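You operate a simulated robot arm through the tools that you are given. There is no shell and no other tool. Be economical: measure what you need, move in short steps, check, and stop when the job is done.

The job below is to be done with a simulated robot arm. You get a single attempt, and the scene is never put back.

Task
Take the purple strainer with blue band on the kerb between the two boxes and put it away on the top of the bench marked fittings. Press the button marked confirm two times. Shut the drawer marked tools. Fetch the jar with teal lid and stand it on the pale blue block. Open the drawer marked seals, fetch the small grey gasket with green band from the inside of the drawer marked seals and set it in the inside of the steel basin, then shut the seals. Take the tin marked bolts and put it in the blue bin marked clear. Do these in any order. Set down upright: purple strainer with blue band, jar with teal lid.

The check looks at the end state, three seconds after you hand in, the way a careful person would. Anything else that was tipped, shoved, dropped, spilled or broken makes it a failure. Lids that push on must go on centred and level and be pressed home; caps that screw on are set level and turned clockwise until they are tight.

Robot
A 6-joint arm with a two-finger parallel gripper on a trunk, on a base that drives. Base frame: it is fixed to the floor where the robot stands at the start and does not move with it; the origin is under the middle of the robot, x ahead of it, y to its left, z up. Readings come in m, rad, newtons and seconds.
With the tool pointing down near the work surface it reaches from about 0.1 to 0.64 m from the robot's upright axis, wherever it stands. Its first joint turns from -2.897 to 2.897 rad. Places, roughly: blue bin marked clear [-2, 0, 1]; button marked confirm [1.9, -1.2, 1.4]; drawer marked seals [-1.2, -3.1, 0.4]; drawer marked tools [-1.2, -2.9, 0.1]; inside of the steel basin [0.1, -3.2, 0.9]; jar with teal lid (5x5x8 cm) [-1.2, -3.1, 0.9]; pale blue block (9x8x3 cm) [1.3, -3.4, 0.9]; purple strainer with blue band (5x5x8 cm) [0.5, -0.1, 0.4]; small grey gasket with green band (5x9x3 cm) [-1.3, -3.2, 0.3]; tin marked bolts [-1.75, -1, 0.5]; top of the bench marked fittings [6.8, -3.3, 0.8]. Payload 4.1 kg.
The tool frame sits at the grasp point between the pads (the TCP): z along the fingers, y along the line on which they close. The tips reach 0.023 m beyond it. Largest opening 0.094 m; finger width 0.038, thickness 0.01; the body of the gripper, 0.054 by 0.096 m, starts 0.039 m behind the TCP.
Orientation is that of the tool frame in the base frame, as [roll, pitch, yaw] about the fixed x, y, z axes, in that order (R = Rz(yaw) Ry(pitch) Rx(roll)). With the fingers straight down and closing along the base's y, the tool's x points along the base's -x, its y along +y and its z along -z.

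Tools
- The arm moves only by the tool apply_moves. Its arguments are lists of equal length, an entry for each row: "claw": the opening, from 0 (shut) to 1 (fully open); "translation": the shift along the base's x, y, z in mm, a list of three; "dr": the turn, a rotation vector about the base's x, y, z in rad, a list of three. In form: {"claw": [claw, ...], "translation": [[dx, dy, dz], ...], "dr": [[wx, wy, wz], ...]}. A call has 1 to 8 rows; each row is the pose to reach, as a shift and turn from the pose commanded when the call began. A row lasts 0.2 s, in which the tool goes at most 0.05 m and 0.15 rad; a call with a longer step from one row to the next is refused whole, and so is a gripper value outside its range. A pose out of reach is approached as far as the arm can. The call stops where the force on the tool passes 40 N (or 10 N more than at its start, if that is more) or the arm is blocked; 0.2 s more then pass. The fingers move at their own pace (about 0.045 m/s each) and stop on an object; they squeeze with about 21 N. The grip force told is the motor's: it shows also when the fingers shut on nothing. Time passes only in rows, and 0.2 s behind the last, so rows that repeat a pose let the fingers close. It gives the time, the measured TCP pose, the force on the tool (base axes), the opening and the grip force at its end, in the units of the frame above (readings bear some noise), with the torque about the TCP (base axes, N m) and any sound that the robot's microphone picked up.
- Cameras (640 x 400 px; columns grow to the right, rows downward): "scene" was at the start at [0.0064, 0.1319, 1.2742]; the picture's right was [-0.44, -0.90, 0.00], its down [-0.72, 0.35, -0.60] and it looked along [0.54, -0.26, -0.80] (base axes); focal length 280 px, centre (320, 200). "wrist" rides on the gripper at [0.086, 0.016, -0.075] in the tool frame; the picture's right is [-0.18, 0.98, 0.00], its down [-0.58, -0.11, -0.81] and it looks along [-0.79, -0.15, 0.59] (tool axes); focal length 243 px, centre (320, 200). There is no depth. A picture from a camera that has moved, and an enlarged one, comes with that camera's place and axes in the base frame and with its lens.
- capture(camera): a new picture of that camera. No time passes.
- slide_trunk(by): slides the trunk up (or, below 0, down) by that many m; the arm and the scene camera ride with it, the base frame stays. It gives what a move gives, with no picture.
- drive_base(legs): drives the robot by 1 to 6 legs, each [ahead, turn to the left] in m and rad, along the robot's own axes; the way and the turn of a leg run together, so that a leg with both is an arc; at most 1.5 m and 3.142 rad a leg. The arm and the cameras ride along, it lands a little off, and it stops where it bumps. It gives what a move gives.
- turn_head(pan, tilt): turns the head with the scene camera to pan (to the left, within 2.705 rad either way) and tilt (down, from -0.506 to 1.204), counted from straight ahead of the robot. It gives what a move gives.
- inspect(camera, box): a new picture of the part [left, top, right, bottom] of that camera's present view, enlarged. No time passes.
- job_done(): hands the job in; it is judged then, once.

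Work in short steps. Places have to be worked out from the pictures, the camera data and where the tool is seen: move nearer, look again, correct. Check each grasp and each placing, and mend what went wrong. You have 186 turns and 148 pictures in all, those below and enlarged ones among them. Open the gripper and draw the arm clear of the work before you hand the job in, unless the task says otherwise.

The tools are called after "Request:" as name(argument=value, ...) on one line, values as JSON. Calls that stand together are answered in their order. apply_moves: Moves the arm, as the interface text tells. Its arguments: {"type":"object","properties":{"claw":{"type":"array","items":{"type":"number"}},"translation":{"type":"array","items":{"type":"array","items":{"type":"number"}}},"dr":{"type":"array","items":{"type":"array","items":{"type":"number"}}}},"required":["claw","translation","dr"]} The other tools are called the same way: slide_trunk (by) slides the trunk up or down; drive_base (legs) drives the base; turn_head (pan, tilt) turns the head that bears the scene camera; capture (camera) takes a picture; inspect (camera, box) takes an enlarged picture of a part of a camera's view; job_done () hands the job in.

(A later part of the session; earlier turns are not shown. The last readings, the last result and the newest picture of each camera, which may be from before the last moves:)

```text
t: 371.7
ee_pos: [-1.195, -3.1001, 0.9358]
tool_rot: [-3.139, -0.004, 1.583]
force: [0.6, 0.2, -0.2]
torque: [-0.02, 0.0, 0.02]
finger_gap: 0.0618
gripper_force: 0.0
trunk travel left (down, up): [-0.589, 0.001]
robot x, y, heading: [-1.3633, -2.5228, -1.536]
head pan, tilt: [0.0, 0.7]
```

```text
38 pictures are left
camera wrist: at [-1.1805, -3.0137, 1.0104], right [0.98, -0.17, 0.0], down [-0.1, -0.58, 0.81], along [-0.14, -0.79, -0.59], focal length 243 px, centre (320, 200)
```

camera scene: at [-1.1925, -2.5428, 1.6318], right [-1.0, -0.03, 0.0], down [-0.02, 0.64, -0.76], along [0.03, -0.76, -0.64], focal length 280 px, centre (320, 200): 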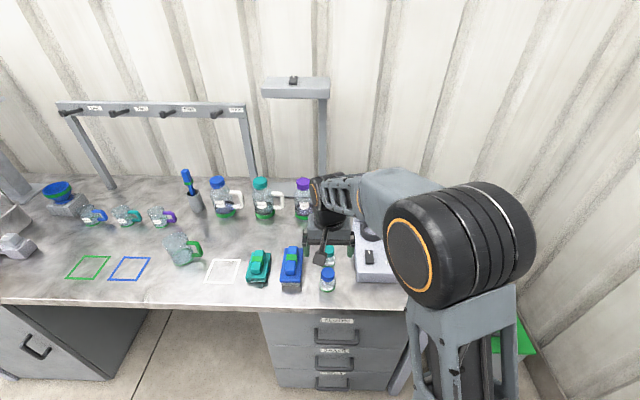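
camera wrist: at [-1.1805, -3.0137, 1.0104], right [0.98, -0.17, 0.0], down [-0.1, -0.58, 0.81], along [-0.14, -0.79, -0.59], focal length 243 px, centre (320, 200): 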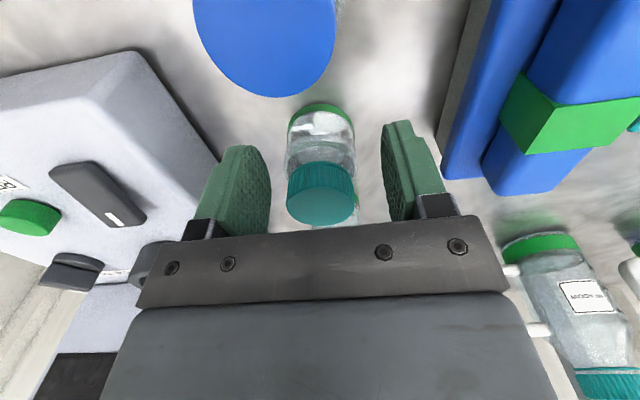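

The jar is centred between the pads. I go 10 mm lower and close.

Request:
apply_moves(claw=[0.66, 0.66, 0, 0, 0, 0, 0, 0], translation=[[-1, 0, -5], [-1, 0, -11], [-1, 0, -11], [-1, 0, -11], [-1, 0, -11], [-1, 0, -11], [-1, 0, -11], [-1, 0, -11]], dr=[[0, 0, 0], [0, 0, 0], [0, 0, 0], [0, 0, 0], [0, 0, 0], [0, 0, 0], [0, 0, 0], [0, 0, 0]])

Request:
apply_moves(claw=[0, 0, 0, 0, 0, 0, 0, 0], translation=[[0, 0, 3], [0, 0, 7], [0, 0, 12], [0, 0, 20], [0, 0, 30], [0, 0, 40], [0, 0, 50], [0, 0, 56]], dr=[[0, 0, 0], [0, 0, 0], [0, 0, 0], [0, 0, 0], [0, 0, 0], [0, 0, 0], [0, 0, 0], [0, 0, 0]])

Request:
capture(camera="wrist")

```text
t: 373.5
ee_pos: [-1.1974, -3.1008, 0.9262]
tool_rot: [-3.14, -0.002, 1.584]
force: [0.0, -1.0, -0.9]
torque: [0.02, -0.02, 0.03]
finger_gap: 0.0001
gripper_force: 20.7
trunk travel left (down, up): [-0.589, 0.001]
robot x, y, heading: [-1.3595, -2.5206, -1.535]
head pan, tilt: [0.0, 0.7]
```

```text
t: 375.3
ee_pos: [-1.1963, -3.1009, 0.9811]
tool_rot: [-3.139, -0.002, 1.584]
force: [-0.2, -0.5, -0.4]
torque: [0.01, 0.03, -0.01]
finger_gap: 0.0001
gripper_force: 21.1
trunk travel left (down, up): [-0.589, 0.001]
robot x, y, heading: [-1.3573, -2.5219, -1.54]
head pan, tilt: [0.0, 0.7]
```

```text
37 pictures are left
camera wrist: at [-1.1815, -3.0141, 1.0554], right [0.98, -0.17, 0.0], down [-0.1, -0.58, 0.81], along [-0.14, -0.79, -0.59], focal length 243 px, centre (320, 200)
```

wrist: 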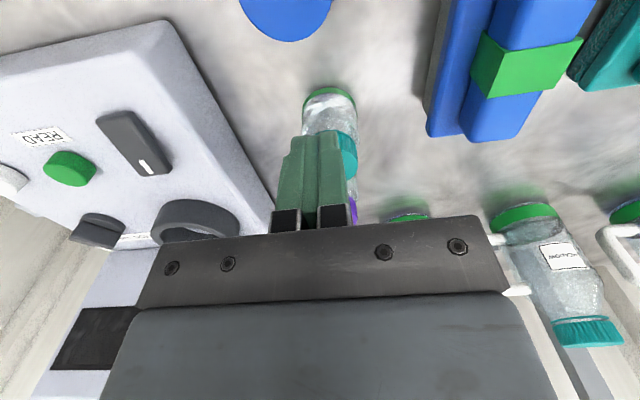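

The fingers closed in front of the jar's centre and squeezed it back a little; it still stands. I open, rise, and look again for exact positions.

Request:
apply_moves(claw=[0, 0, 0.3, 0.66, 0.66], translation=[[0, 15, 25], [0, 35, 60], [0, 50, 90], [0, 60, 110], [0, 60, 110]], dr=[[0, 0, 0], [0, 0, 0], [0, 0, 0], [0, 0, 0], [0, 0, 0]])

Request:
inspect(camera="wrist", box=[240, 40, 440, 240])

Request:
inspect(camera="scene", box=[280, 220, 400, 310])

```text
t: 376.5
ee_pos: [-1.1972, -3.0395, 1.0905]
tool_rot: [-3.14, -0.005, 1.584]
force: [0.2, -0.4, -0.7]
torque: [0.02, -0.02, 0.0]
finger_gap: 0.0619
gripper_force: 0.0
trunk travel left (down, up): [-0.589, 0.001]
robot x, y, heading: [-1.361, -2.5199, -1.538]
head pan, tilt: [0.0, 0.7]
```

```text
2.00 times, centred on (340, 140) of wrist
camera zoom: at [-1.1825, -2.9537, 1.1655], right [0.98, -0.17, 0.0], down [-0.1, -0.59, 0.8], along [-0.14, -0.79, -0.59], focal length 485 px, centre (280, 320)
```

zoom: 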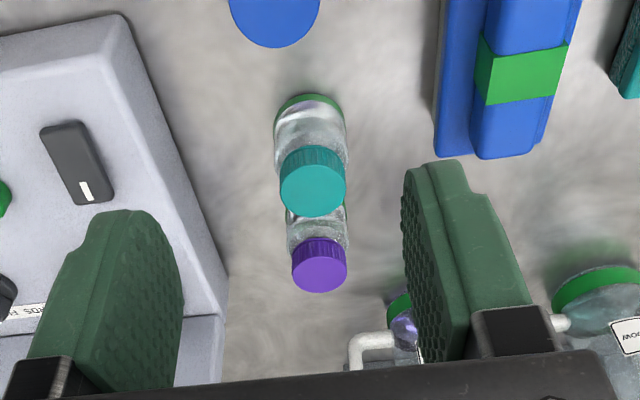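

```text
4.44 times, centred on (340, 265) of scene
camera zoom: at [-1.1925, -2.5422, 1.6318], right [-1.0, -0.03, 0.0], down [-0.02, 0.64, -0.76], along [0.03, -0.76, -0.64], focal length 1244 px, centre (231, -89)
```

zoom: 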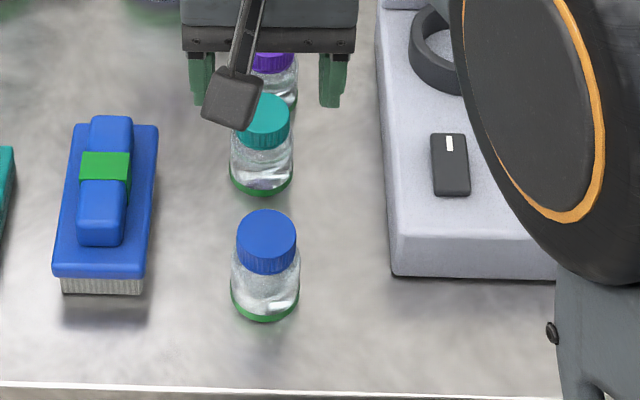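

Refined: teal jar centre (-1.196, -3.142), lid top ≈0.933 (jar is shorter than assumed); purple is at y≈-3.21, untouched. I drive 5 cm closer and position over the true centre.

Request:
drive_base(legs=[[0.05, 0]])

Request:
apply_moves(claw=[0.66, 0.66, 0.66, 0.66, 0.66, 0.66], translation=[[0, -25, 0], [0, -52, 0], [0, -52, -40], [0, -52, -80], [0, -52, -115], [0, -52, -130]], dr=[[0, 0, 0], [0, 0, 0], [0, 0, 0], [0, 0, 0], [0, 0, 0], [0, 0, 0]])

Request:
capture(camera="wrist")

```text
t: 377.4
ee_pos: [-1.1957, -3.0917, 1.0908]
tool_rot: [-3.14, -0.003, 1.582]
force: [-0.8, -0.9, -0.1]
torque: [0.03, -0.01, 0.03]
finger_gap: 0.0618
gripper_force: 0.0
trunk travel left (down, up): [-0.589, 0.001]
robot x, y, heading: [-1.3589, -2.5729, -1.542]
head pan, tilt: [0.0, 0.7]
```

```text
t: 378.8
ee_pos: [-1.1957, -3.1422, 0.9605]
tool_rot: [-3.139, -0.001, 1.583]
force: [-0.3, 0.5, 0.1]
torque: [0.04, 0.01, -0.01]
finger_gap: 0.0621
gripper_force: 0.0
trunk travel left (down, up): [-0.589, 0.001]
robot x, y, heading: [-1.3583, -2.5695, -1.542]
head pan, tilt: [0.0, 0.7]
```

```text
34 pictures are left
camera wrist: at [-1.1817, -3.0558, 1.035], right [0.98, -0.17, 0.0], down [-0.1, -0.58, 0.81], along [-0.14, -0.79, -0.59], focal length 243 px, centre (320, 200)
```

wrist: 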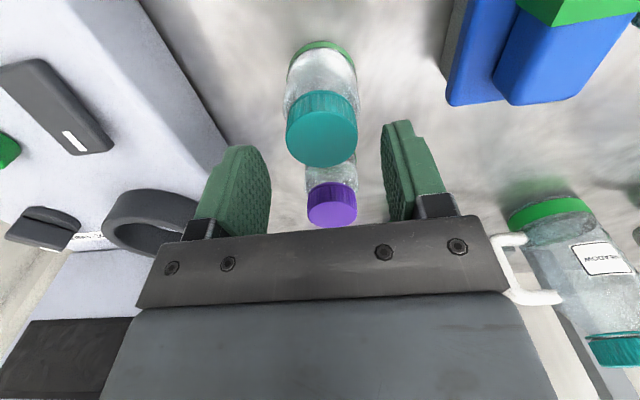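

Aligned with the lid just ahead between the pads. I descend to z≈0.913 and close.

Request:
apply_moves(claw=[0.66, 0.66, 0.66, 0.66], translation=[[0, 0, -15], [0, 0, -30], [0, 0, -42], [0, 0, -47]], dr=[[0, 0, 0], [0, 0, 0], [0, 0, 0], [0, 0, 0]])

Request:
capture(camera="wrist")

```text
t: 379.8
ee_pos: [-1.196, -3.1421, 0.9146]
tool_rot: [-3.141, -0.004, 1.583]
force: [0.4, -0.1, -0.4]
torque: [0.02, 0.05, 0.0]
finger_gap: 0.0618
gripper_force: 0.1
trunk travel left (down, up): [-0.589, 0.001]
robot x, y, heading: [-1.3563, -2.5717, -1.538]
head pan, tilt: [0.0, 0.7]
```

```text
33 pictures are left
camera wrist: at [-1.1807, -3.0562, 0.9885], right [0.98, -0.17, 0.0], down [-0.1, -0.58, 0.81], along [-0.14, -0.79, -0.59], focal length 243 px, centre (320, 200)
```

wrist: 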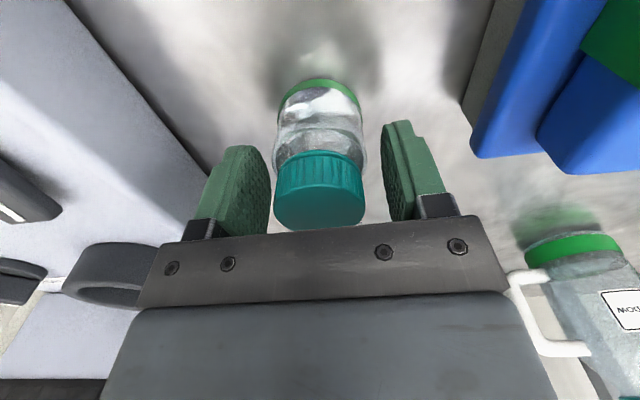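

Good alignment, like the strainer grasp. Close and lift gently.

Request:
apply_moves(claw=[0, 0, 0, 0, 0, 0, 0], translation=[[0, 0, 0], [0, 0, 0], [0, 0, 0], [0, 0, 0], [0, 0, 0], [0, 0, 0], [0, 0, 0]], dr=[[0, 0, 0], [0, 0, 0], [0, 0, 0], [0, 0, 0], [0, 0, 0], [0, 0, 0], [0, 0, 0]])

Request:
apply_moves(claw=[0, 0, 0, 0, 0, 0, 0, 0], translation=[[0, 0, 3], [0, 0, 8], [0, 0, 15], [0, 0, 25], [0, 0, 40], [0, 0, 55], [0, 0, 70], [0, 0, 80]], dr=[[0, 0, 0], [0, 0, 0], [0, 0, 0], [0, 0, 0], [0, 0, 0], [0, 0, 0], [0, 0, 0], [0, 0, 0]])

Request:
capture(camera="wrist")

```text
t: 381.4
ee_pos: [-1.1957, -3.1417, 0.9144]
tool_rot: [-3.141, -0.003, 1.583]
force: [0.3, 0.4, 0.3]
torque: [-0.03, -0.01, 0.02]
finger_gap: 0.047
gripper_force: 21.0
trunk travel left (down, up): [-0.589, 0.001]
robot x, y, heading: [-1.3593, -2.5732, -1.539]
head pan, tilt: [0.0, 0.7]
```

```text
t: 383.2
ee_pos: [-1.1948, -3.1432, 0.9944]
tool_rot: [-3.14, -0.002, 1.583]
force: [-0.1, 0.3, -0.6]
torque: [-0.01, 0.0, 0.0]
finger_gap: 0.0467
gripper_force: 21.1
trunk travel left (down, up): [-0.589, 0.001]
robot x, y, heading: [-1.3604, -2.5762, -1.539]
head pan, tilt: [0.0, 0.7]
```

```text
32 pictures are left
camera wrist: at [-1.1799, -3.0566, 1.0682], right [0.98, -0.17, 0.0], down [-0.1, -0.58, 0.81], along [-0.14, -0.79, -0.59], focal length 243 px, centre (320, 200)
```

wrist: 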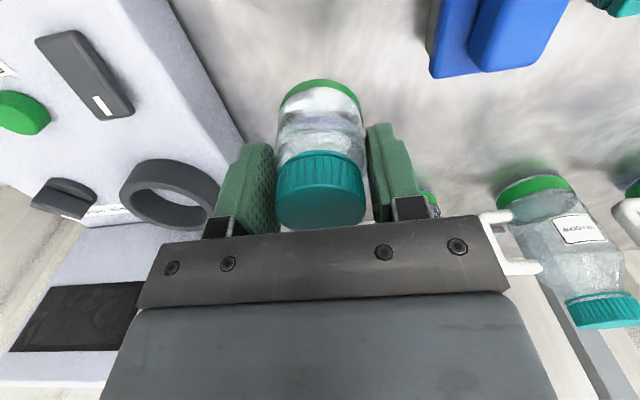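

Jar held firmly (47 mm). I raise it, back off and drive to the wooden unit (x≈1.3), where the pale blue block sits behind a teal lamp.

Request:
apply_moves(claw=[0, 0, 0, 0, 0, 0, 0], translation=[[0, 5, 10], [0, 10, 25], [0, 15, 40], [0, 20, 60], [0, 25, 80], [0, 30, 95], [0, 30, 100]], dr=[[0, 0, 0], [0, 0, 0], [0, 0, 0], [0, 0, 0], [0, 0, 0], [0, 0, 0], [0, 0, 0]])

Request:
drive_base(legs=[[-0.45, 0], [0, 1.55], [1.35, 0], [1.28, 0], [0, -1.57]])

Request:
capture(camera="scene")

```text
t: 384.8
ee_pos: [-1.1958, -3.1133, 1.0939]
tool_rot: [-3.139, -0.004, 1.582]
force: [0.3, -0.1, -0.6]
torque: [-0.01, -0.01, -0.03]
finger_gap: 0.0465
gripper_force: 20.9
trunk travel left (down, up): [-0.589, 0.001]
robot x, y, heading: [-1.3584, -2.5685, -1.538]
head pan, tilt: [0.0, 0.7]
```

```text
t: 407.4
ee_pos: [1.3914, -2.7297, 1.0955]
tool_rot: [-3.14, -0.002, 1.539]
force: [-1.3, 0.2, -0.6]
torque: [-0.01, -0.01, -0.01]
finger_gap: 0.0468
gripper_force: 21.2
trunk travel left (down, up): [-0.589, 0.001]
robot x, y, heading: [1.2546, -2.1813, -1.581]
head pan, tilt: [0.0, 0.7]
```

```text
31 pictures are left
camera scene: at [1.4207, -2.2094, 1.6318], right [-1.0, 0.01, 0.0], down [0.01, 0.64, -0.76], along [-0.01, -0.76, -0.64], focal length 280 px, centre (320, 200)
```

scene: 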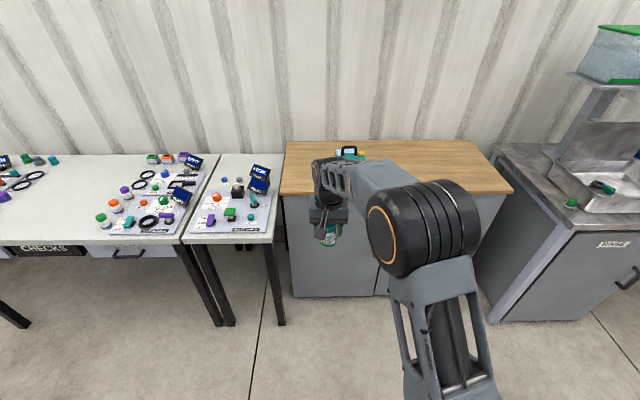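

Request:
inspect(camera="scene", box=[290, 120, 410, 210])

```text
4.44 times, centred on (350, 165) of scene
camera zoom: at [1.4207, -2.2094, 1.6318], right [-1.0, 0.01, 0.0], down [0.01, 0.64, -0.76], along [-0.01, -0.76, -0.64], focal length 1244 px, centre (187, 356)
```

zoom: 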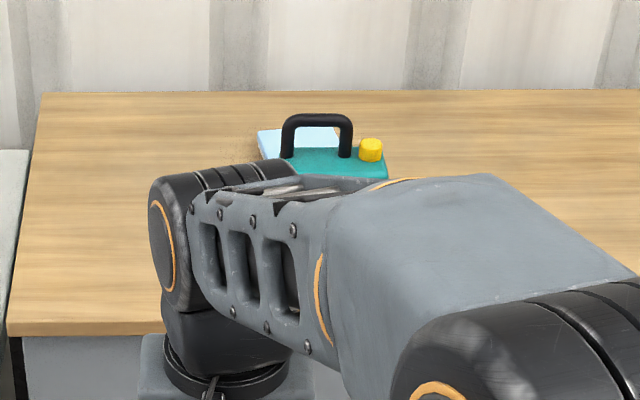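

Block top spans about x 1.23–1.32, y -3.40…-3.48 (centre (1.275, -3.44)); the lamp's handle (top ≈1.0) is right in front. I'll yaw the tool so the camera stalk stays left of the lamp, then drive in.

Request:
apply_moves(claw=[0, 0, 0, 0, 0, 0, 0, 0], translation=[[0, 5, 3], [0, 10, 6], [0, 15, 9], [0, 20, 12], [0, 25, 15], [0, 30, 18], [0, 30, 20], [0, 30, 20]], dr=[[0, 0, -0.14], [0, 0, -0.28], [0, 0, -0.42], [0, 0, -0.56], [0, 0, -0.7], [0, 0, -0.84], [0, 0, -0.98], [0, 0, -1.12]])

Request:
drive_base(legs=[[0.55, 0.01]])

Request:
capture(camera="scene")

```text
t: 409.2
ee_pos: [1.392, -2.6976, 1.1149]
tool_rot: [-3.141, -0.003, 0.414]
force: [0.6, 0.5, -0.6]
torque: [0.0, -0.01, 0.0]
finger_gap: 0.0466
gripper_force: 21.4
trunk travel left (down, up): [-0.589, 0.001]
robot x, y, heading: [1.2537, -2.178, -1.582]
head pan, tilt: [0.0, 0.7]
```

```text
t: 412.4
ee_pos: [1.3951, -3.2441, 1.1143]
tool_rot: [-3.139, -0.002, 0.427]
force: [0.1, -0.3, -1.2]
torque: [-0.02, 0.03, -0.03]
finger_gap: 0.0465
gripper_force: 21.4
trunk travel left (down, up): [-0.589, 0.001]
robot x, y, heading: [1.247, -2.7286, -1.576]
head pan, tilt: [0.0, 0.7]
```

```text
29 pictures are left
camera scene: at [1.4176, -2.7549, 1.6318], right [-1.0, 0.0, 0.0], down [0.0, 0.64, -0.76], along [0.0, -0.76, -0.64], focal length 280 px, centre (320, 200)
```

scene: 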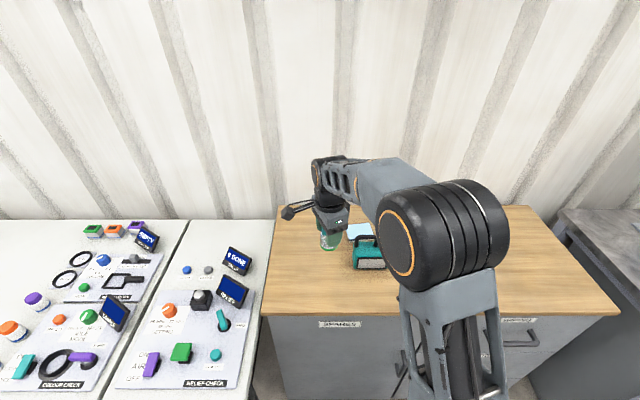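

Request:
inspect(camera="scene", box=[300, 190, 420, 280])

```text
4.44 times, centred on (360, 235) of scene
camera zoom: at [1.4176, -2.7549, 1.6318], right [-1.0, 0.0, 0.0], down [0.0, 0.64, -0.76], along [0.0, -0.76, -0.64], focal length 1244 px, centre (142, 44)
```

zoom: 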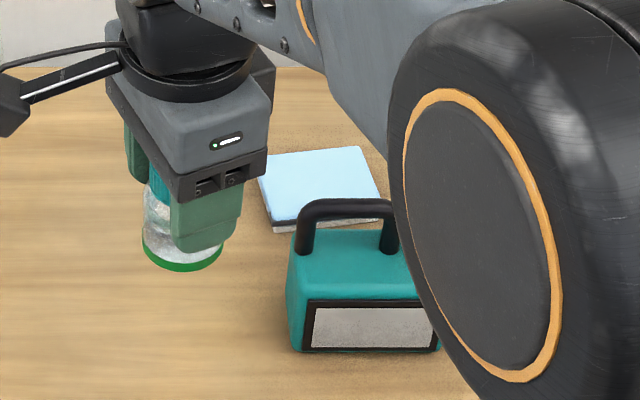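

Block top z≈0.896, centre ≈(1.272, -3.452). I need to be ~0.09 m closer for reach; driving in carefully.

Request:
drive_base(legs=[[0.09, 0]])

Request:
apply_moves(claw=[0, 0, 0, 0, 0, 0], translation=[[-15, -20, 0], [-35, -40, 0], [-60, -60, 0], [-85, -80, 0], [-108, -100, 0], [-122, -117, 0]], dr=[[0, 0, 0], [0, 0, 0], [0, 0, 0], [0, 0, 0], [0, 0, 0], [0, 0, 0]])

```text
t: 413.5
ee_pos: [1.3949, -3.3357, 1.1146]
tool_rot: [-3.14, -0.003, 0.427]
force: [0.1, -0.4, -0.2]
torque: [0.02, 0.01, 0.02]
finger_gap: 0.0467
gripper_force: 20.8
trunk travel left (down, up): [-0.589, 0.001]
robot x, y, heading: [1.2504, -2.8156, -1.574]
head pan, tilt: [0.0, 0.7]
```

```text
t: 414.9
ee_pos: [1.2726, -3.4529, 1.1157]
tool_rot: [-3.139, -0.003, 0.429]
force: [0.1, 0.2, -1.0]
torque: [-0.02, 0.01, -0.02]
finger_gap: 0.0465
gripper_force: 21.3
trunk travel left (down, up): [-0.589, 0.001]
robot x, y, heading: [1.2531, -2.8166, -1.572]
head pan, tilt: [0.0, 0.7]
```

Above the block centre with no reach problem. Lower to z≈0.955 and look.

Request:
apply_moves(claw=[0, 0, 0, 0, 0, 0, 0], translation=[[0, 0, -20], [0, 0, -50], [0, 0, -80], [0, 0, -110], [0, 0, -135], [0, 0, -152], [0, 0, -160]], dr=[[0, 0, 0], [0, 0, 0], [0, 0, 0], [0, 0, 0], [0, 0, 0], [0, 0, 0], [0, 0, 0]])

Request:
inspect(camera="scene", box=[300, 210, 420, 300])

Request:
capture(camera="wrist")

```text
t: 416.5
ee_pos: [1.2715, -3.4517, 0.9587]
tool_rot: [3.137, 0.0, 0.426]
force: [-1.5, 1.2, 15.9]
torque: [0.15, 0.09, -0.03]
finger_gap: 0.0468
gripper_force: 21.2
trunk travel left (down, up): [-0.589, 0.001]
robot x, y, heading: [1.252, -2.8172, -1.574]
head pan, tilt: [0.0, 0.7]
```

```text
4.44 times, centred on (360, 255) of scene
camera zoom: at [1.4171, -2.8433, 1.6323], right [-1.0, 0.0, 0.0], down [0.0, 0.64, -0.77], along [0.0, -0.77, -0.64], focal length 1244 px, centre (142, -44)
```

zoom: 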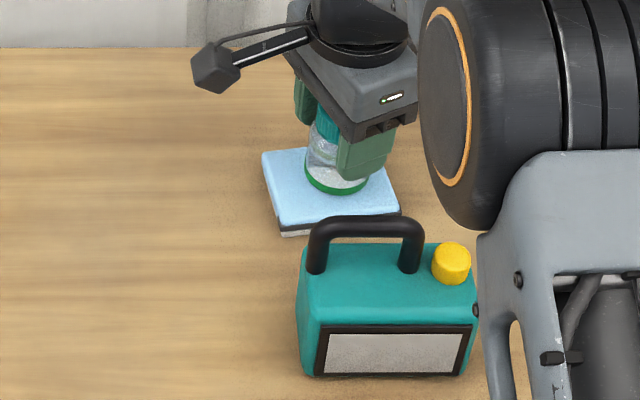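

```text
26 pictures are left
camera wrist: at [1.3561, -3.4313, 1.0323], right [0.24, -0.97, 0.0], down [-0.58, -0.14, 0.81], along [-0.78, -0.19, -0.59], focal length 243 px, centre (320, 200)
```

wrist: 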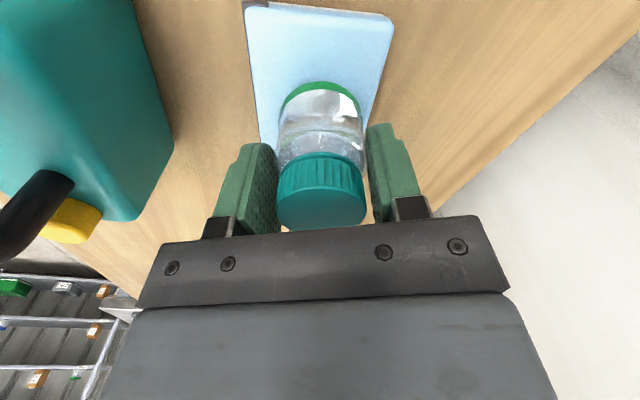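

The jar touches the block (16 N) and sits near its centre. I ease up 2 mm, open partly, and lift away.

Request:
apply_moves(claw=[0, 0.55, 0.62, 0.66, 0.66, 0.66], translation=[[0, 0, 2], [0, 0, 2], [0, 0, 2], [0, 0, 2], [0, 0, 2], [0, 0, 8]], dr=[[0, 0, 0], [0, 0, 0], [0, 0, 0], [0, 0, 0], [0, 0, 0], [0, 0, 0]])

Request:
apply_moves(claw=[0.66, 0.66, 0.66, 0.66, 0.66, 0.66], translation=[[0, 0, 20], [0, 0, 50], [0, 0, 85], [0, 0, 120], [20, 20, 150], [40, 50, 160]], dr=[[0, 0, 0], [0, 0, 0], [0, 0, 0], [0, 0, 0], [0, 0, 0], [0, 0, 0]])

Request:
inspect(camera="scene", box=[300, 210, 420, 300])

```text
t: 417.9
ee_pos: [1.2714, -3.4517, 0.9636]
tool_rot: [-3.138, -0.002, 0.429]
force: [-0.7, 0.3, -0.3]
torque: [-0.02, 0.01, 0.01]
finger_gap: 0.0621
gripper_force: 0.1
trunk travel left (down, up): [-0.589, 0.001]
robot x, y, heading: [1.2522, -2.8159, -1.576]
head pan, tilt: [0.0, 0.7]
```

```text
t: 419.3
ee_pos: [1.3119, -3.4, 1.1233]
tool_rot: [-3.141, -0.003, 0.426]
force: [0.0, -0.4, 0.2]
torque: [0.02, 0.03, 0.06]
finger_gap: 0.062
gripper_force: 0.1
trunk travel left (down, up): [-0.589, 0.001]
robot x, y, heading: [1.2491, -2.8181, -1.569]
head pan, tilt: [0.0, 0.7]
```

```text
4.44 times, centred on (360, 255) of scene
camera zoom: at [1.4177, -2.8441, 1.6317], right [-1.0, 0.0, 0.0], down [0.0, 0.64, -0.77], along [0.0, -0.77, -0.64], focal length 1244 px, centre (142, -44)
```

zoom: 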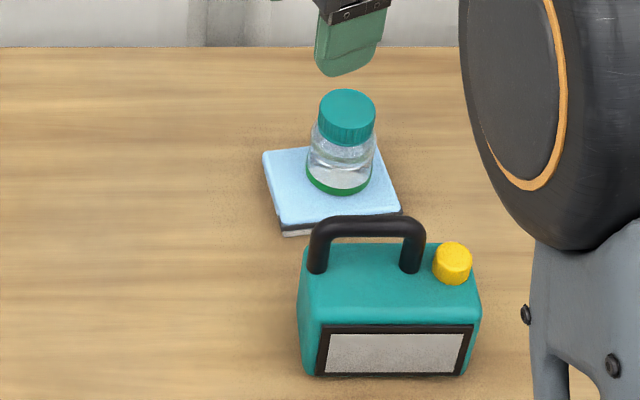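

The jar with teal lid stands on the block. Now the bolts tin: I back off, restore the tool yaw, and drive over to the shelf facing -x at y≈-1.

Request:
drive_base(legs=[[-0.65, 0]])

Request:
apply_moves(claw=[1, 1, 1, 1, 1, 1, 1, 1], translation=[[-5, 10, 0], [-10, 20, 0], [-20, 30, 0], [-30, 40, 0], [-40, 50, 0], [-50, 60, 0], [-60, 70, 0], [-60, 80, 0]], dr=[[0, 0, 0.14], [0, 0, 0.28], [0, 0, 0.42], [0, 0, 0.56], [0, 0, 0.7], [0, 0, 0.84], [0, 0, 0.98], [0, 0, 1.12]])

Request:
drive_base(legs=[[0, -1.571], [1.2, 0], [0.95, 0], [0, -1.571], [1.17, 0], [0, 1.571]])

Request:
turn_head(pan=0.0, tilt=0.45)

Request:
capture(camera="scene")

```text
t: 422.9
ee_pos: [1.3111, -2.7589, 1.1242]
tool_rot: [-3.139, -0.002, 0.42]
force: [0.3, 0.7, 0.3]
torque: [-0.01, 0.0, -0.01]
finger_gap: 0.0622
gripper_force: 0.1
trunk travel left (down, up): [-0.589, 0.001]
robot x, y, heading: [1.2545, -2.1771, -1.579]
head pan, tilt: [0.0, 0.7]
```

```text
t: 424.6
ee_pos: [1.2512, -2.6789, 1.1231]
tool_rot: [-3.138, -0.003, 1.543]
force: [0.6, 0.3, -0.6]
torque: [0.01, 0.0, 0.04]
finger_gap: 0.0941
gripper_force: 0.0
trunk travel left (down, up): [-0.589, 0.001]
robot x, y, heading: [1.2538, -2.1778, -1.582]
head pan, tilt: [0.0, 0.7]
```

```text
t: 452.3
ee_pos: [-1.4608, -1.0798, 1.1227]
tool_rot: [-3.137, -0.001, 0.054]
force: [0.8, 0.3, 0.0]
torque: [-0.02, -0.05, -0.01]
finger_gap: 0.0939
gripper_force: 0.1
trunk travel left (down, up): [-0.589, 0.001]
robot x, y, heading: [-0.9627, -1.0395, -3.069]
head pan, tilt: [0.0, 0.7]
```

```text
t: 453.1
ee_pos: [-1.4611, -1.0797, 1.1225]
tool_rot: [-3.139, -0.002, 0.052]
force: [-0.9, -0.5, 0.0]
torque: [0.01, 0.02, 0.01]
finger_gap: 0.094
gripper_force: 0.1
trunk travel left (down, up): [-0.589, 0.001]
robot x, y, heading: [-0.9596, -1.0421, -3.074]
head pan, tilt: [0.0, 0.45]
```

```text
24 pictures are left
camera scene: at [-0.9788, -1.2114, 1.6539], right [-0.07, 1.0, 0.0], down [0.43, 0.03, -0.9], along [-0.9, -0.07, -0.44], focal length 280 px, centre (320, 200)
```

scene: 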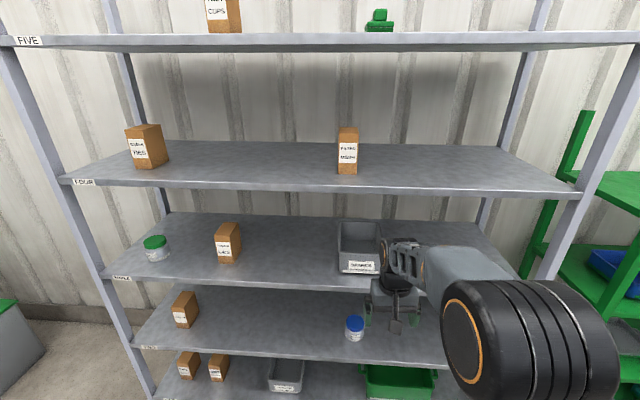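

The blue-lidded tin on the second shelf is the candidate. I zoom in on its label.

Request:
inspect(camera="scene", box=[310, 290, 390, 350])

```text
6.67 times, centred on (350, 320) of scene
camera zoom: at [-0.9788, -1.2114, 1.6539], right [-0.07, 1.0, 0.0], down [0.43, 0.03, -0.9], along [-0.9, -0.07, -0.44], focal length 1867 px, centre (120, -600)
```

zoom: 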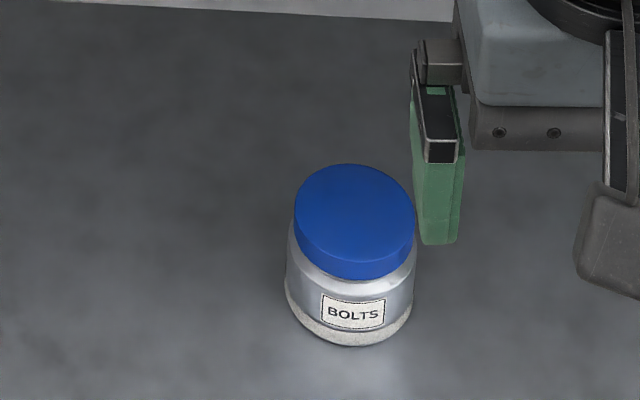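

Label reads BOLTS. The tin is wide, so I need exact geometry. I pitch the tool horizontal (in the radial plane, high), then lower the trunk.

Request:
apply_moves(claw=[1, 1, 1, 1, 1, 1, 1, 1], translation=[[0, 0, 25], [0, 0, 50], [0, 0, 75], [0, 0, 100], [0, 0, 125], [0, 0, 150], [0, 0, 175], [0, 0, 190]], dr=[[-0.01, 0.145, 0], [-0.02, 0.29, 0], [-0.03, 0.435, 0], [-0.04, 0.58, 0], [-0.05, 0.725, 0], [-0.06, 0.87, 0], [-0.07, 1.015, 0], [-0.081, 1.157, 0]])

Request:
apply_moves(claw=[1, 1, 1], translation=[[0, 0, 10], [0, 0, 20], [0, 0, 20]], dr=[[-0.01, 0.145, 0], [-0.02, 0.29, 0], [-0.029, 0.41, 0]])

Request:
slide_trunk(by=-0.4)

Request:
slide_trunk(by=-0.18)

Request:
capture(camera="scene")

Request:
capture(camera="wrist")

```text
t: 454.9
ee_pos: [-1.4595, -1.0801, 1.3149]
tool_rot: [3.105, 1.161, 0.026]
force: [-0.6, 0.1, 0.3]
torque: [-0.01, -0.04, -0.01]
finger_gap: 0.0939
gripper_force: 0.1
trunk travel left (down, up): [-0.589, 0.001]
robot x, y, heading: [-0.9582, -1.0409, -3.066]
head pan, tilt: [0.0, 0.45]
```

```text
t: 455.7
ee_pos: [-1.46, -1.0803, 1.3335]
tool_rot: [1.635, 1.553, -1.438]
force: [0.6, -0.7, -0.6]
torque: [0.0, -0.02, -0.01]
finger_gap: 0.0941
gripper_force: 0.0
trunk travel left (down, up): [-0.589, 0.001]
robot x, y, heading: [-0.9575, -1.0436, -3.074]
head pan, tilt: [0.0, 0.45]
```

```text
t: 459.5
ee_pos: [-1.4601, -1.0797, 0.9326]
tool_rot: [1.707, 1.553, -1.366]
force: [-0.1, 0.4, -0.2]
torque: [0.01, -0.01, 0.02]
finger_gap: 0.0942
gripper_force: 0.0
trunk travel left (down, up): [-0.189, 0.401]
robot x, y, heading: [-0.9623, -1.0383, -3.069]
head pan, tilt: [0.0, 0.45]
```

```text
t: 461.5
ee_pos: [-1.4596, -1.0799, 0.7546]
tool_rot: [1.709, 1.555, -1.369]
force: [-0.1, -0.3, 0.1]
torque: [0.03, 0.01, 0.01]
finger_gap: 0.094
gripper_force: 0.0
trunk travel left (down, up): [-0.009, 0.581]
robot x, y, heading: [-0.9619, -1.0407, -3.068]
head pan, tilt: [0.0, 0.45]
```

```text
22 pictures are left
camera scene: at [-0.9788, -1.2113, 1.074], right [-0.07, 1.0, 0.0], down [0.43, 0.03, -0.9], along [-0.9, -0.07, -0.44], focal length 280 px, centre (320, 200)
```

scene: 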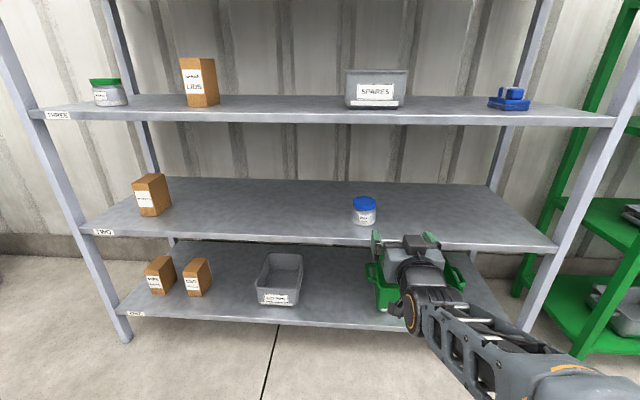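

```text
21 pictures are left
camera wrist: at [-1.3849, -1.0929, 0.6666], right [0.07, -0.98, 0.2], down [0.8, 0.17, 0.58], along [-0.6, 0.12, 0.79], focal length 243 px, centre (320, 200)
```

wrist: 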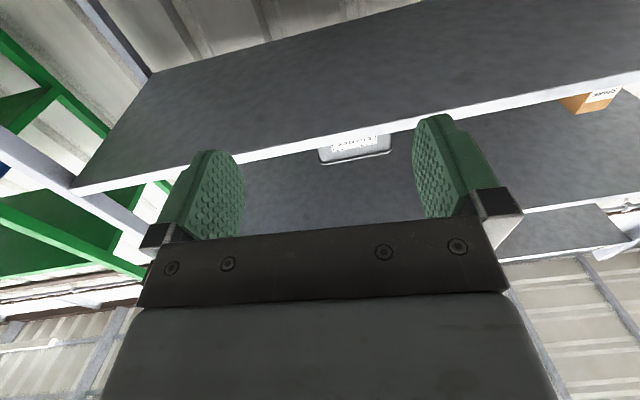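

Triangulated: tin centre ≈(-1.846, -1.127), diameter ≈8 cm, shelf z≈0.581, lid top ≈0.645. I tilt the tool 45° down (camera stays in front of the shelf), then drive closer.

Request:
apply_moves(claw=[1, 1, 1, 1, 1, 1], translation=[[0, -3, 0], [0, -6, 0], [0, -9, 0], [0, -12, 0], [0, -15, 0], [0, -18, 0]], dr=[[0.01, -0.14, 0], [0.02, -0.28, 0], [0.03, -0.42, 0], [0.04, -0.56, 0], [0.05, -0.7, 0], [0.055, -0.77, 0]])

Request:
drive_base(legs=[[0.28, 0]])

Request:
capture(camera="wrist")

```text
t: 462.9
ee_pos: [-1.4589, -1.098, 0.753]
tool_rot: [3.128, 0.796, 0.046]
force: [-0.4, 0.5, 0.3]
torque: [0.02, 0.01, 0.01]
finger_gap: 0.0941
gripper_force: 0.0
out of reach, approached as far as the arm can: row 3
trunk travel left (down, up): [-0.009, 0.581]
robot x, y, heading: [-0.955, -1.0433, -3.065]
head pan, tilt: [0.0, 0.45]
```

```text
t: 464.9
ee_pos: [-1.7426, -1.1165, 0.7528]
tool_rot: [3.127, 0.795, 0.042]
force: [0.3, -0.2, -0.8]
torque: [0.01, 0.01, 0.02]
finger_gap: 0.094
gripper_force: 0.1
trunk travel left (down, up): [-0.009, 0.581]
robot x, y, heading: [-1.2405, -1.0589, -3.066]
head pan, tilt: [0.0, 0.45]
```

```text
20 pictures are left
camera wrist: at [-1.628, -1.1271, 0.7429], right [-0.08, -0.99, 0.14], down [0.16, 0.13, 0.98], along [-0.98, 0.1, 0.15], focal length 243 px, centre (320, 200)
```

wrist: 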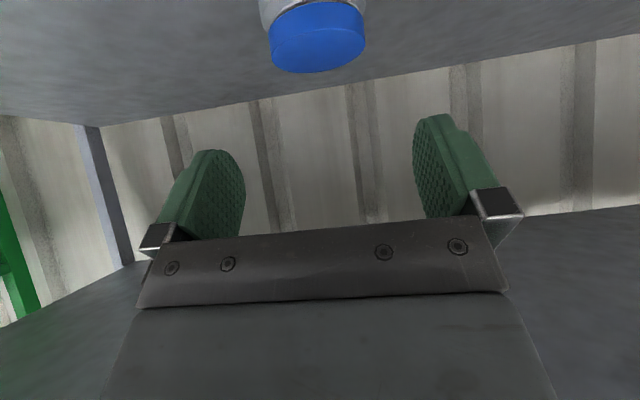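

Lid seen at (-1.85, -1.121), 8 cm wide. I approach along the 45° direction, stopping just short to check.

Request:
apply_moves(claw=[1, 1, 1, 1, 1], translation=[[-15, -2, -22], [-32, -4, -45], [-50, -5, -68], [-65, -5, -88], [-72, -5, -98]], dr=[[0, 0, 0], [0, 0, 0], [0, 0, 0], [0, 0, 0], [0, 0, 0]])

Request:
capture(camera="wrist")

```text
t: 466.1
ee_pos: [-1.8156, -1.1215, 0.6555]
tool_rot: [3.128, 0.799, 0.042]
force: [-0.3, -0.7, -0.2]
torque: [-0.01, 0.01, 0.01]
finger_gap: 0.094
gripper_force: 0.1
trunk travel left (down, up): [-0.009, 0.581]
robot x, y, heading: [-1.2444, -1.0617, -3.065]
head pan, tilt: [0.0, 0.45]
```

```text
19 pictures are left
camera wrist: at [-1.7007, -1.1317, 0.6451], right [-0.08, -0.99, 0.14], down [0.16, 0.13, 0.98], along [-0.98, 0.1, 0.15], focal length 243 px, centre (320, 200)
```

wrist: 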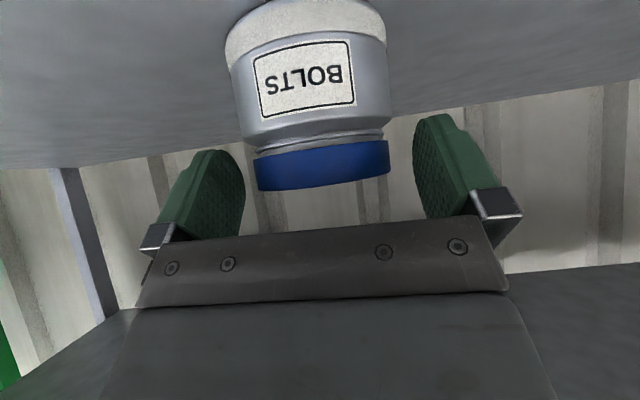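

Well centred. Final approach, then close.

Request:
apply_moves(claw=[1, 1, 1, 1], translation=[[-7, 0, -8], [-14, 0, -16], [-20, 0, -22], [-23, 0, -26]], dr=[[0, 0, 0], [0, 0, 0], [0, 0, 0], [0, 0, 0]])

Request:
capture(camera="wrist")

```text
t: 467.1
ee_pos: [-1.8357, -1.121, 0.6298]
tool_rot: [3.127, 0.796, 0.041]
force: [2.2, 0.1, 2.4]
torque: [-0.01, -0.03, 0.01]
finger_gap: 0.0939
gripper_force: 0.0
trunk travel left (down, up): [-0.009, 0.581]
robot x, y, heading: [-1.2403, -1.0605, -3.069]
head pan, tilt: [0.0, 0.45]
```

```text
18 pictures are left
camera wrist: at [-1.7227, -1.1319, 0.6197], right [-0.08, -0.99, 0.14], down [0.16, 0.13, 0.98], along [-0.98, 0.1, 0.15], focal length 243 px, centre (320, 200)
```

wrist: 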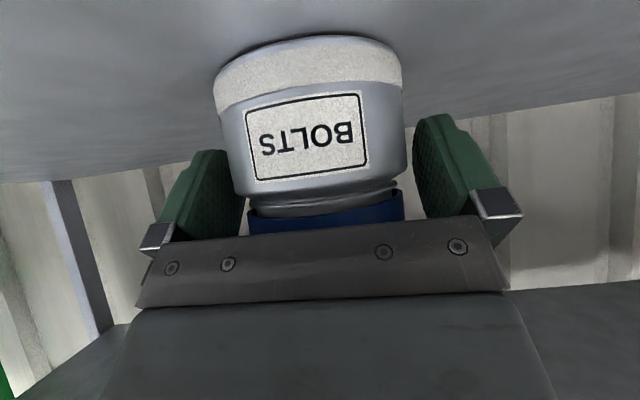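

A slight touch only; the tin is between the fingers. Close, then lift gently straight up.

Request:
apply_moves(claw=[0, 0, 0, 0, 0], translation=[[1, 0, 1], [1, 0, 1], [1, 0, 1], [1, 0, 1], [1, 0, 1]], dr=[[0, 0, 0], [0, 0, 0], [0, 0, 0], [0, 0, 0], [0, 0, 0]])

Request:
apply_moves(claw=[0, 0, 0, 0, 0, 0, 0], translation=[[0, 0, 3], [0, 0, 8], [0, 0, 15], [0, 0, 25], [0, 0, 35], [0, 0, 45], [0, 0, 50]], dr=[[0, 0, 0], [0, 0, 0], [0, 0, 0], [0, 0, 0], [0, 0, 0], [0, 0, 0], [0, 0, 0]])

Request:
capture(camera="wrist")

```text
t: 468.3
ee_pos: [-1.837, -1.1201, 0.6313]
tool_rot: [3.129, 0.796, 0.042]
force: [0.3, -0.5, -0.2]
torque: [0.04, 0.0, -0.02]
finger_gap: 0.0831
gripper_force: 20.7
trunk travel left (down, up): [-0.009, 0.581]
robot x, y, heading: [-1.2407, -1.0613, -3.075]
head pan, tilt: [0.0, 0.45]
```

```text
t: 469.9
ee_pos: [-1.8361, -1.1207, 0.6809]
tool_rot: [3.127, 0.796, 0.041]
force: [-0.3, -0.8, -1.4]
torque: [-0.02, -0.02, -0.03]
finger_gap: 0.0832
gripper_force: 21.4
trunk travel left (down, up): [-0.009, 0.581]
robot x, y, heading: [-1.238, -1.0609, -3.072]
head pan, tilt: [0.0, 0.45]
```

```text
17 pictures are left
camera wrist: at [-1.7222, -1.1326, 0.6696], right [-0.08, -0.99, 0.14], down [0.16, 0.13, 0.98], along [-0.98, 0.1, 0.15], focal length 243 px, centre (320, 200)
```

wrist: 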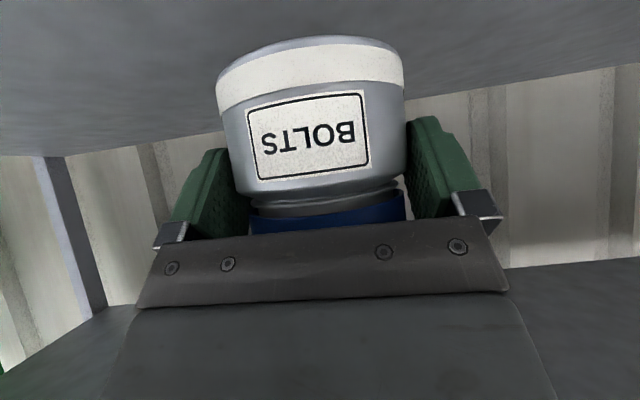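

Tin lifted firmly. I reverse out, raise the trunk, and drive to the green rack at y≈0.

Request:
drive_base(legs=[[-0.5, 0]])

Request:
slide_trunk(by=0.4)

Request:
slide_trunk(by=0.18)

Request:
drive_base(legs=[[0, -1.64], [1.0, 0], [0, 1.571]])

Request:
capture(camera="scene")

```text
t: 472.8
ee_pos: [-1.3411, -1.083, 0.68]
tool_rot: [3.129, 0.797, 0.032]
force: [0.0, -0.3, -0.9]
torque: [-0.02, -0.01, 0.02]
finger_gap: 0.0833
gripper_force: 20.9
trunk travel left (down, up): [-0.009, 0.581]
robot x, y, heading: [-0.7458, -1.0319, -3.082]
head pan, tilt: [0.0, 0.45]
```

```text
t: 476.7
ee_pos: [-1.3409, -1.0815, 1.0794]
tool_rot: [3.127, 0.797, 0.03]
force: [-0.9, -0.5, -1.2]
torque: [-0.01, 0.01, -0.01]
finger_gap: 0.0832
gripper_force: 20.7
trunk travel left (down, up): [-0.409, 0.181]
robot x, y, heading: [-0.7452, -1.0323, -3.084]
head pan, tilt: [0.0, 0.45]
```

```text
t: 478.7
ee_pos: [-1.3414, -1.0827, 1.2589]
tool_rot: [3.128, 0.796, 0.031]
force: [-0.3, 0.5, -1.0]
torque: [0.0, -0.02, 0.04]
finger_gap: 0.0833
gripper_force: 20.5
trunk travel left (down, up): [-0.589, 0.001]
robot x, y, heading: [-0.742, -1.0275, -3.083]
head pan, tilt: [0.0, 0.45]
```

```text
t: 491.7
ee_pos: [-1.3126, -0.0188, 1.2592]
tool_rot: [3.127, 0.797, -0.077]
force: [0.4, -0.8, -0.9]
torque: [0.0, 0.03, 0.01]
finger_gap: 0.0831
gripper_force: 20.8
trunk travel left (down, up): [-0.589, 0.001]
robot x, y, heading: [-0.7138, -0.0275, 3.091]
head pan, tilt: [0.0, 0.45]
```

```text
16 pictures are left
camera scene: at [-0.7542, -0.1963, 1.654], right [0.05, 1.0, 0.0], down [0.43, -0.02, -0.9], along [-0.9, 0.04, -0.44], focal length 280 px, centre (320, 200)
```

scene: 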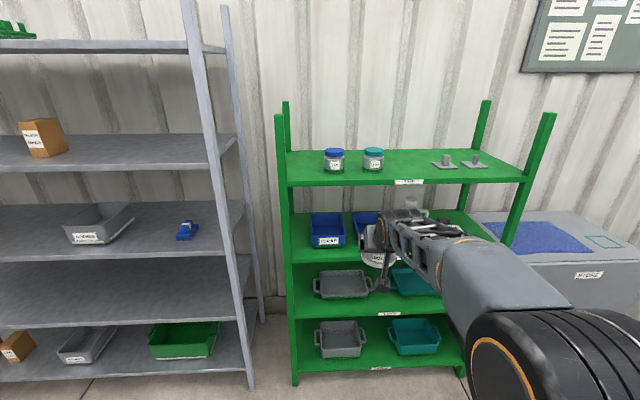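

Request:
inspect(camera="scene", box=[290, 190, 410, 280])

```text
4.44 times, centred on (350, 235) of scene
camera zoom: at [-0.7542, -0.1963, 1.654], right [0.05, 1.0, 0.0], down [0.43, -0.02, -0.9], along [-0.9, 0.04, -0.44], focal length 1244 px, centre (187, 44)
```

zoom: 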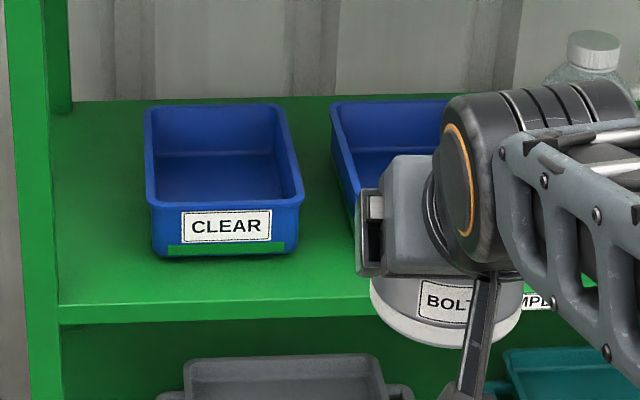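

CLEAR is the left bin: rim ≈z 0.936, centre ≈(-1.95, -0.103), floor ≈0.875. I square up the base, shift the tool laterally and lower the trunk so the tin passes just over the rim.

Request:
drive_base(legs=[[0, 0.05]])

Request:
slide_trunk(by=-0.24)

Request:
apply_moves(claw=[0, 0, 0, 0], translation=[[0, -15, 0], [0, -30, 0], [0, -45, 0], [0, -54, 0]], dr=[[0, 0, 0], [0, 0, 0], [0, 0, 0], [0, 0, 0]])

Request:
drive_base(legs=[[0.33, 0]])

Request:
capture(camera="wrist")

Request:
capture(camera="scene")

```text
t: 492.5
ee_pos: [-1.3141, -0.0494, 1.2591]
tool_rot: [3.128, 0.796, -0.027]
force: [0.1, 0.0, -1.7]
torque: [-0.02, 0.02, -0.01]
finger_gap: 0.0832
gripper_force: 20.8
trunk travel left (down, up): [-0.589, 0.001]
robot x, y, heading: [-0.7121, -0.0268, -3.142]
head pan, tilt: [0.0, 0.45]
```

```text
t: 495.0
ee_pos: [-1.3124, -0.0496, 1.0193]
tool_rot: [3.129, 0.795, -0.027]
force: [0.0, 0.2, -1.3]
torque: [0.02, -0.02, 0.02]
finger_gap: 0.0833
gripper_force: 21.0
trunk travel left (down, up): [-0.349, 0.241]
robot x, y, heading: [-0.7133, -0.0264, -3.147]
head pan, tilt: [0.0, 0.45]
```

```text
t: 496.0
ee_pos: [-1.3119, -0.1011, 1.0202]
tool_rot: [3.124, 0.797, -0.027]
force: [0.7, 1.0, -1.5]
torque: [0.0, 0.01, 0.02]
finger_gap: 0.0833
gripper_force: 21.2
trunk travel left (down, up): [-0.349, 0.241]
robot x, y, heading: [-0.7118, -0.0295, -3.138]
head pan, tilt: [0.0, 0.45]
```

```text
t: 498.2
ee_pos: [-1.6442, -0.107, 1.0198]
tool_rot: [3.127, 0.796, -0.021]
force: [-0.6, 0.5, -1.3]
torque: [-0.01, -0.03, 0.02]
finger_gap: 0.0829
gripper_force: 21.3
trunk travel left (down, up): [-0.349, 0.241]
robot x, y, heading: [-1.0466, -0.0283, -3.134]
head pan, tilt: [0.0, 0.45]
```

```text
14 pictures are left
camera wrist: at [-1.5313, -0.1251, 1.0098], right [-0.14, -0.98, 0.14], down [0.17, 0.12, 0.98], along [-0.98, 0.16, 0.15], focal length 243 px, centre (320, 200)
```

wrist: 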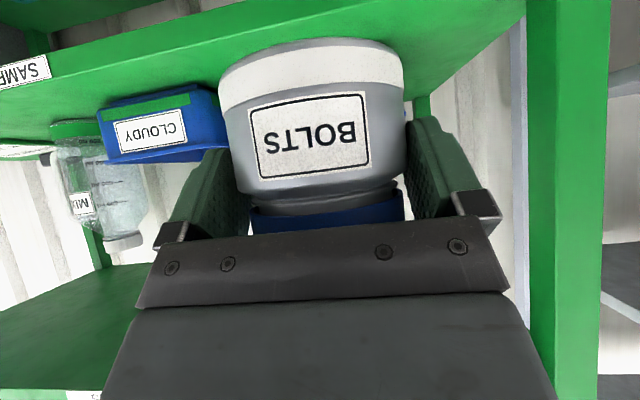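

```text
13 pictures are left
camera scene: at [-1.0771, -0.1995, 1.414], right [-0.01, 1.0, 0.0], down [0.44, 0.0, -0.9], along [-0.9, -0.01, -0.44], focal length 280 px, centre (320, 200)
```

scene: 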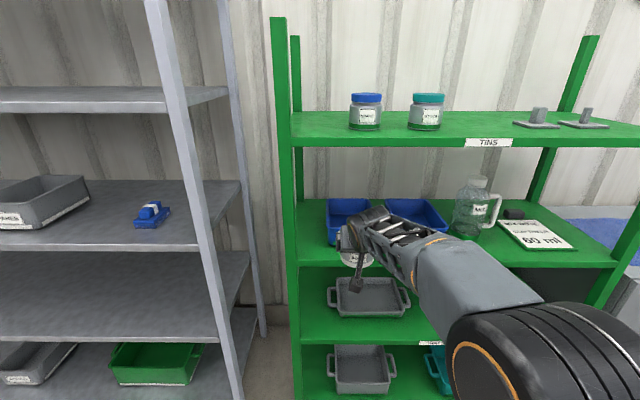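

Better estimate: rim ≈0.965, shelf ≈0.89, bin x -1.81…-2.01, y centre -0.108. I raise 30 mm and drive in 0.235 m.

Request:
slide_trunk(by=0.03)

Request:
drive_base(legs=[[0.14, 0]])

Request:
inspect(camera="scene", box=[280, 170, 440, 290])

```text
t: 498.9
ee_pos: [-1.6445, -0.1077, 1.0502]
tool_rot: [3.129, 0.794, -0.02]
force: [0.3, -0.3, -0.8]
torque: [0.0, -0.02, -0.01]
finger_gap: 0.0829
gripper_force: 21.2
trunk travel left (down, up): [-0.379, 0.211]
robot x, y, heading: [-1.0453, -0.0298, -3.135]
head pan, tilt: [0.0, 0.45]
```

```text
t: 500.2
ee_pos: [-1.7847, -0.1074, 1.0493]
tool_rot: [3.128, 0.797, -0.024]
force: [-0.1, -0.1, -0.6]
torque: [0.02, -0.01, 0.0]
finger_gap: 0.0835
gripper_force: 21.0
trunk travel left (down, up): [-0.379, 0.211]
robot x, y, heading: [-1.1911, -0.0299, -3.137]
head pan, tilt: [0.0, 0.45]
```

```text
3.33 times, centred on (360, 230) of scene
camera zoom: at [-1.2178, -0.2003, 1.444], right [-0.01, 1.0, 0.0], down [0.44, 0.0, -0.9], along [-0.9, 0.0, -0.44], focal length 933 px, centre (187, 100)
```

zoom: 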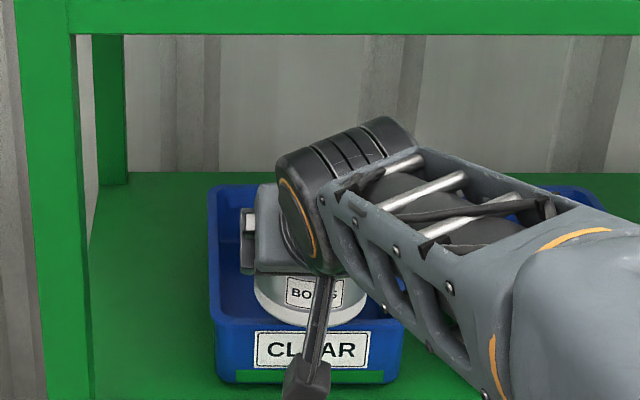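

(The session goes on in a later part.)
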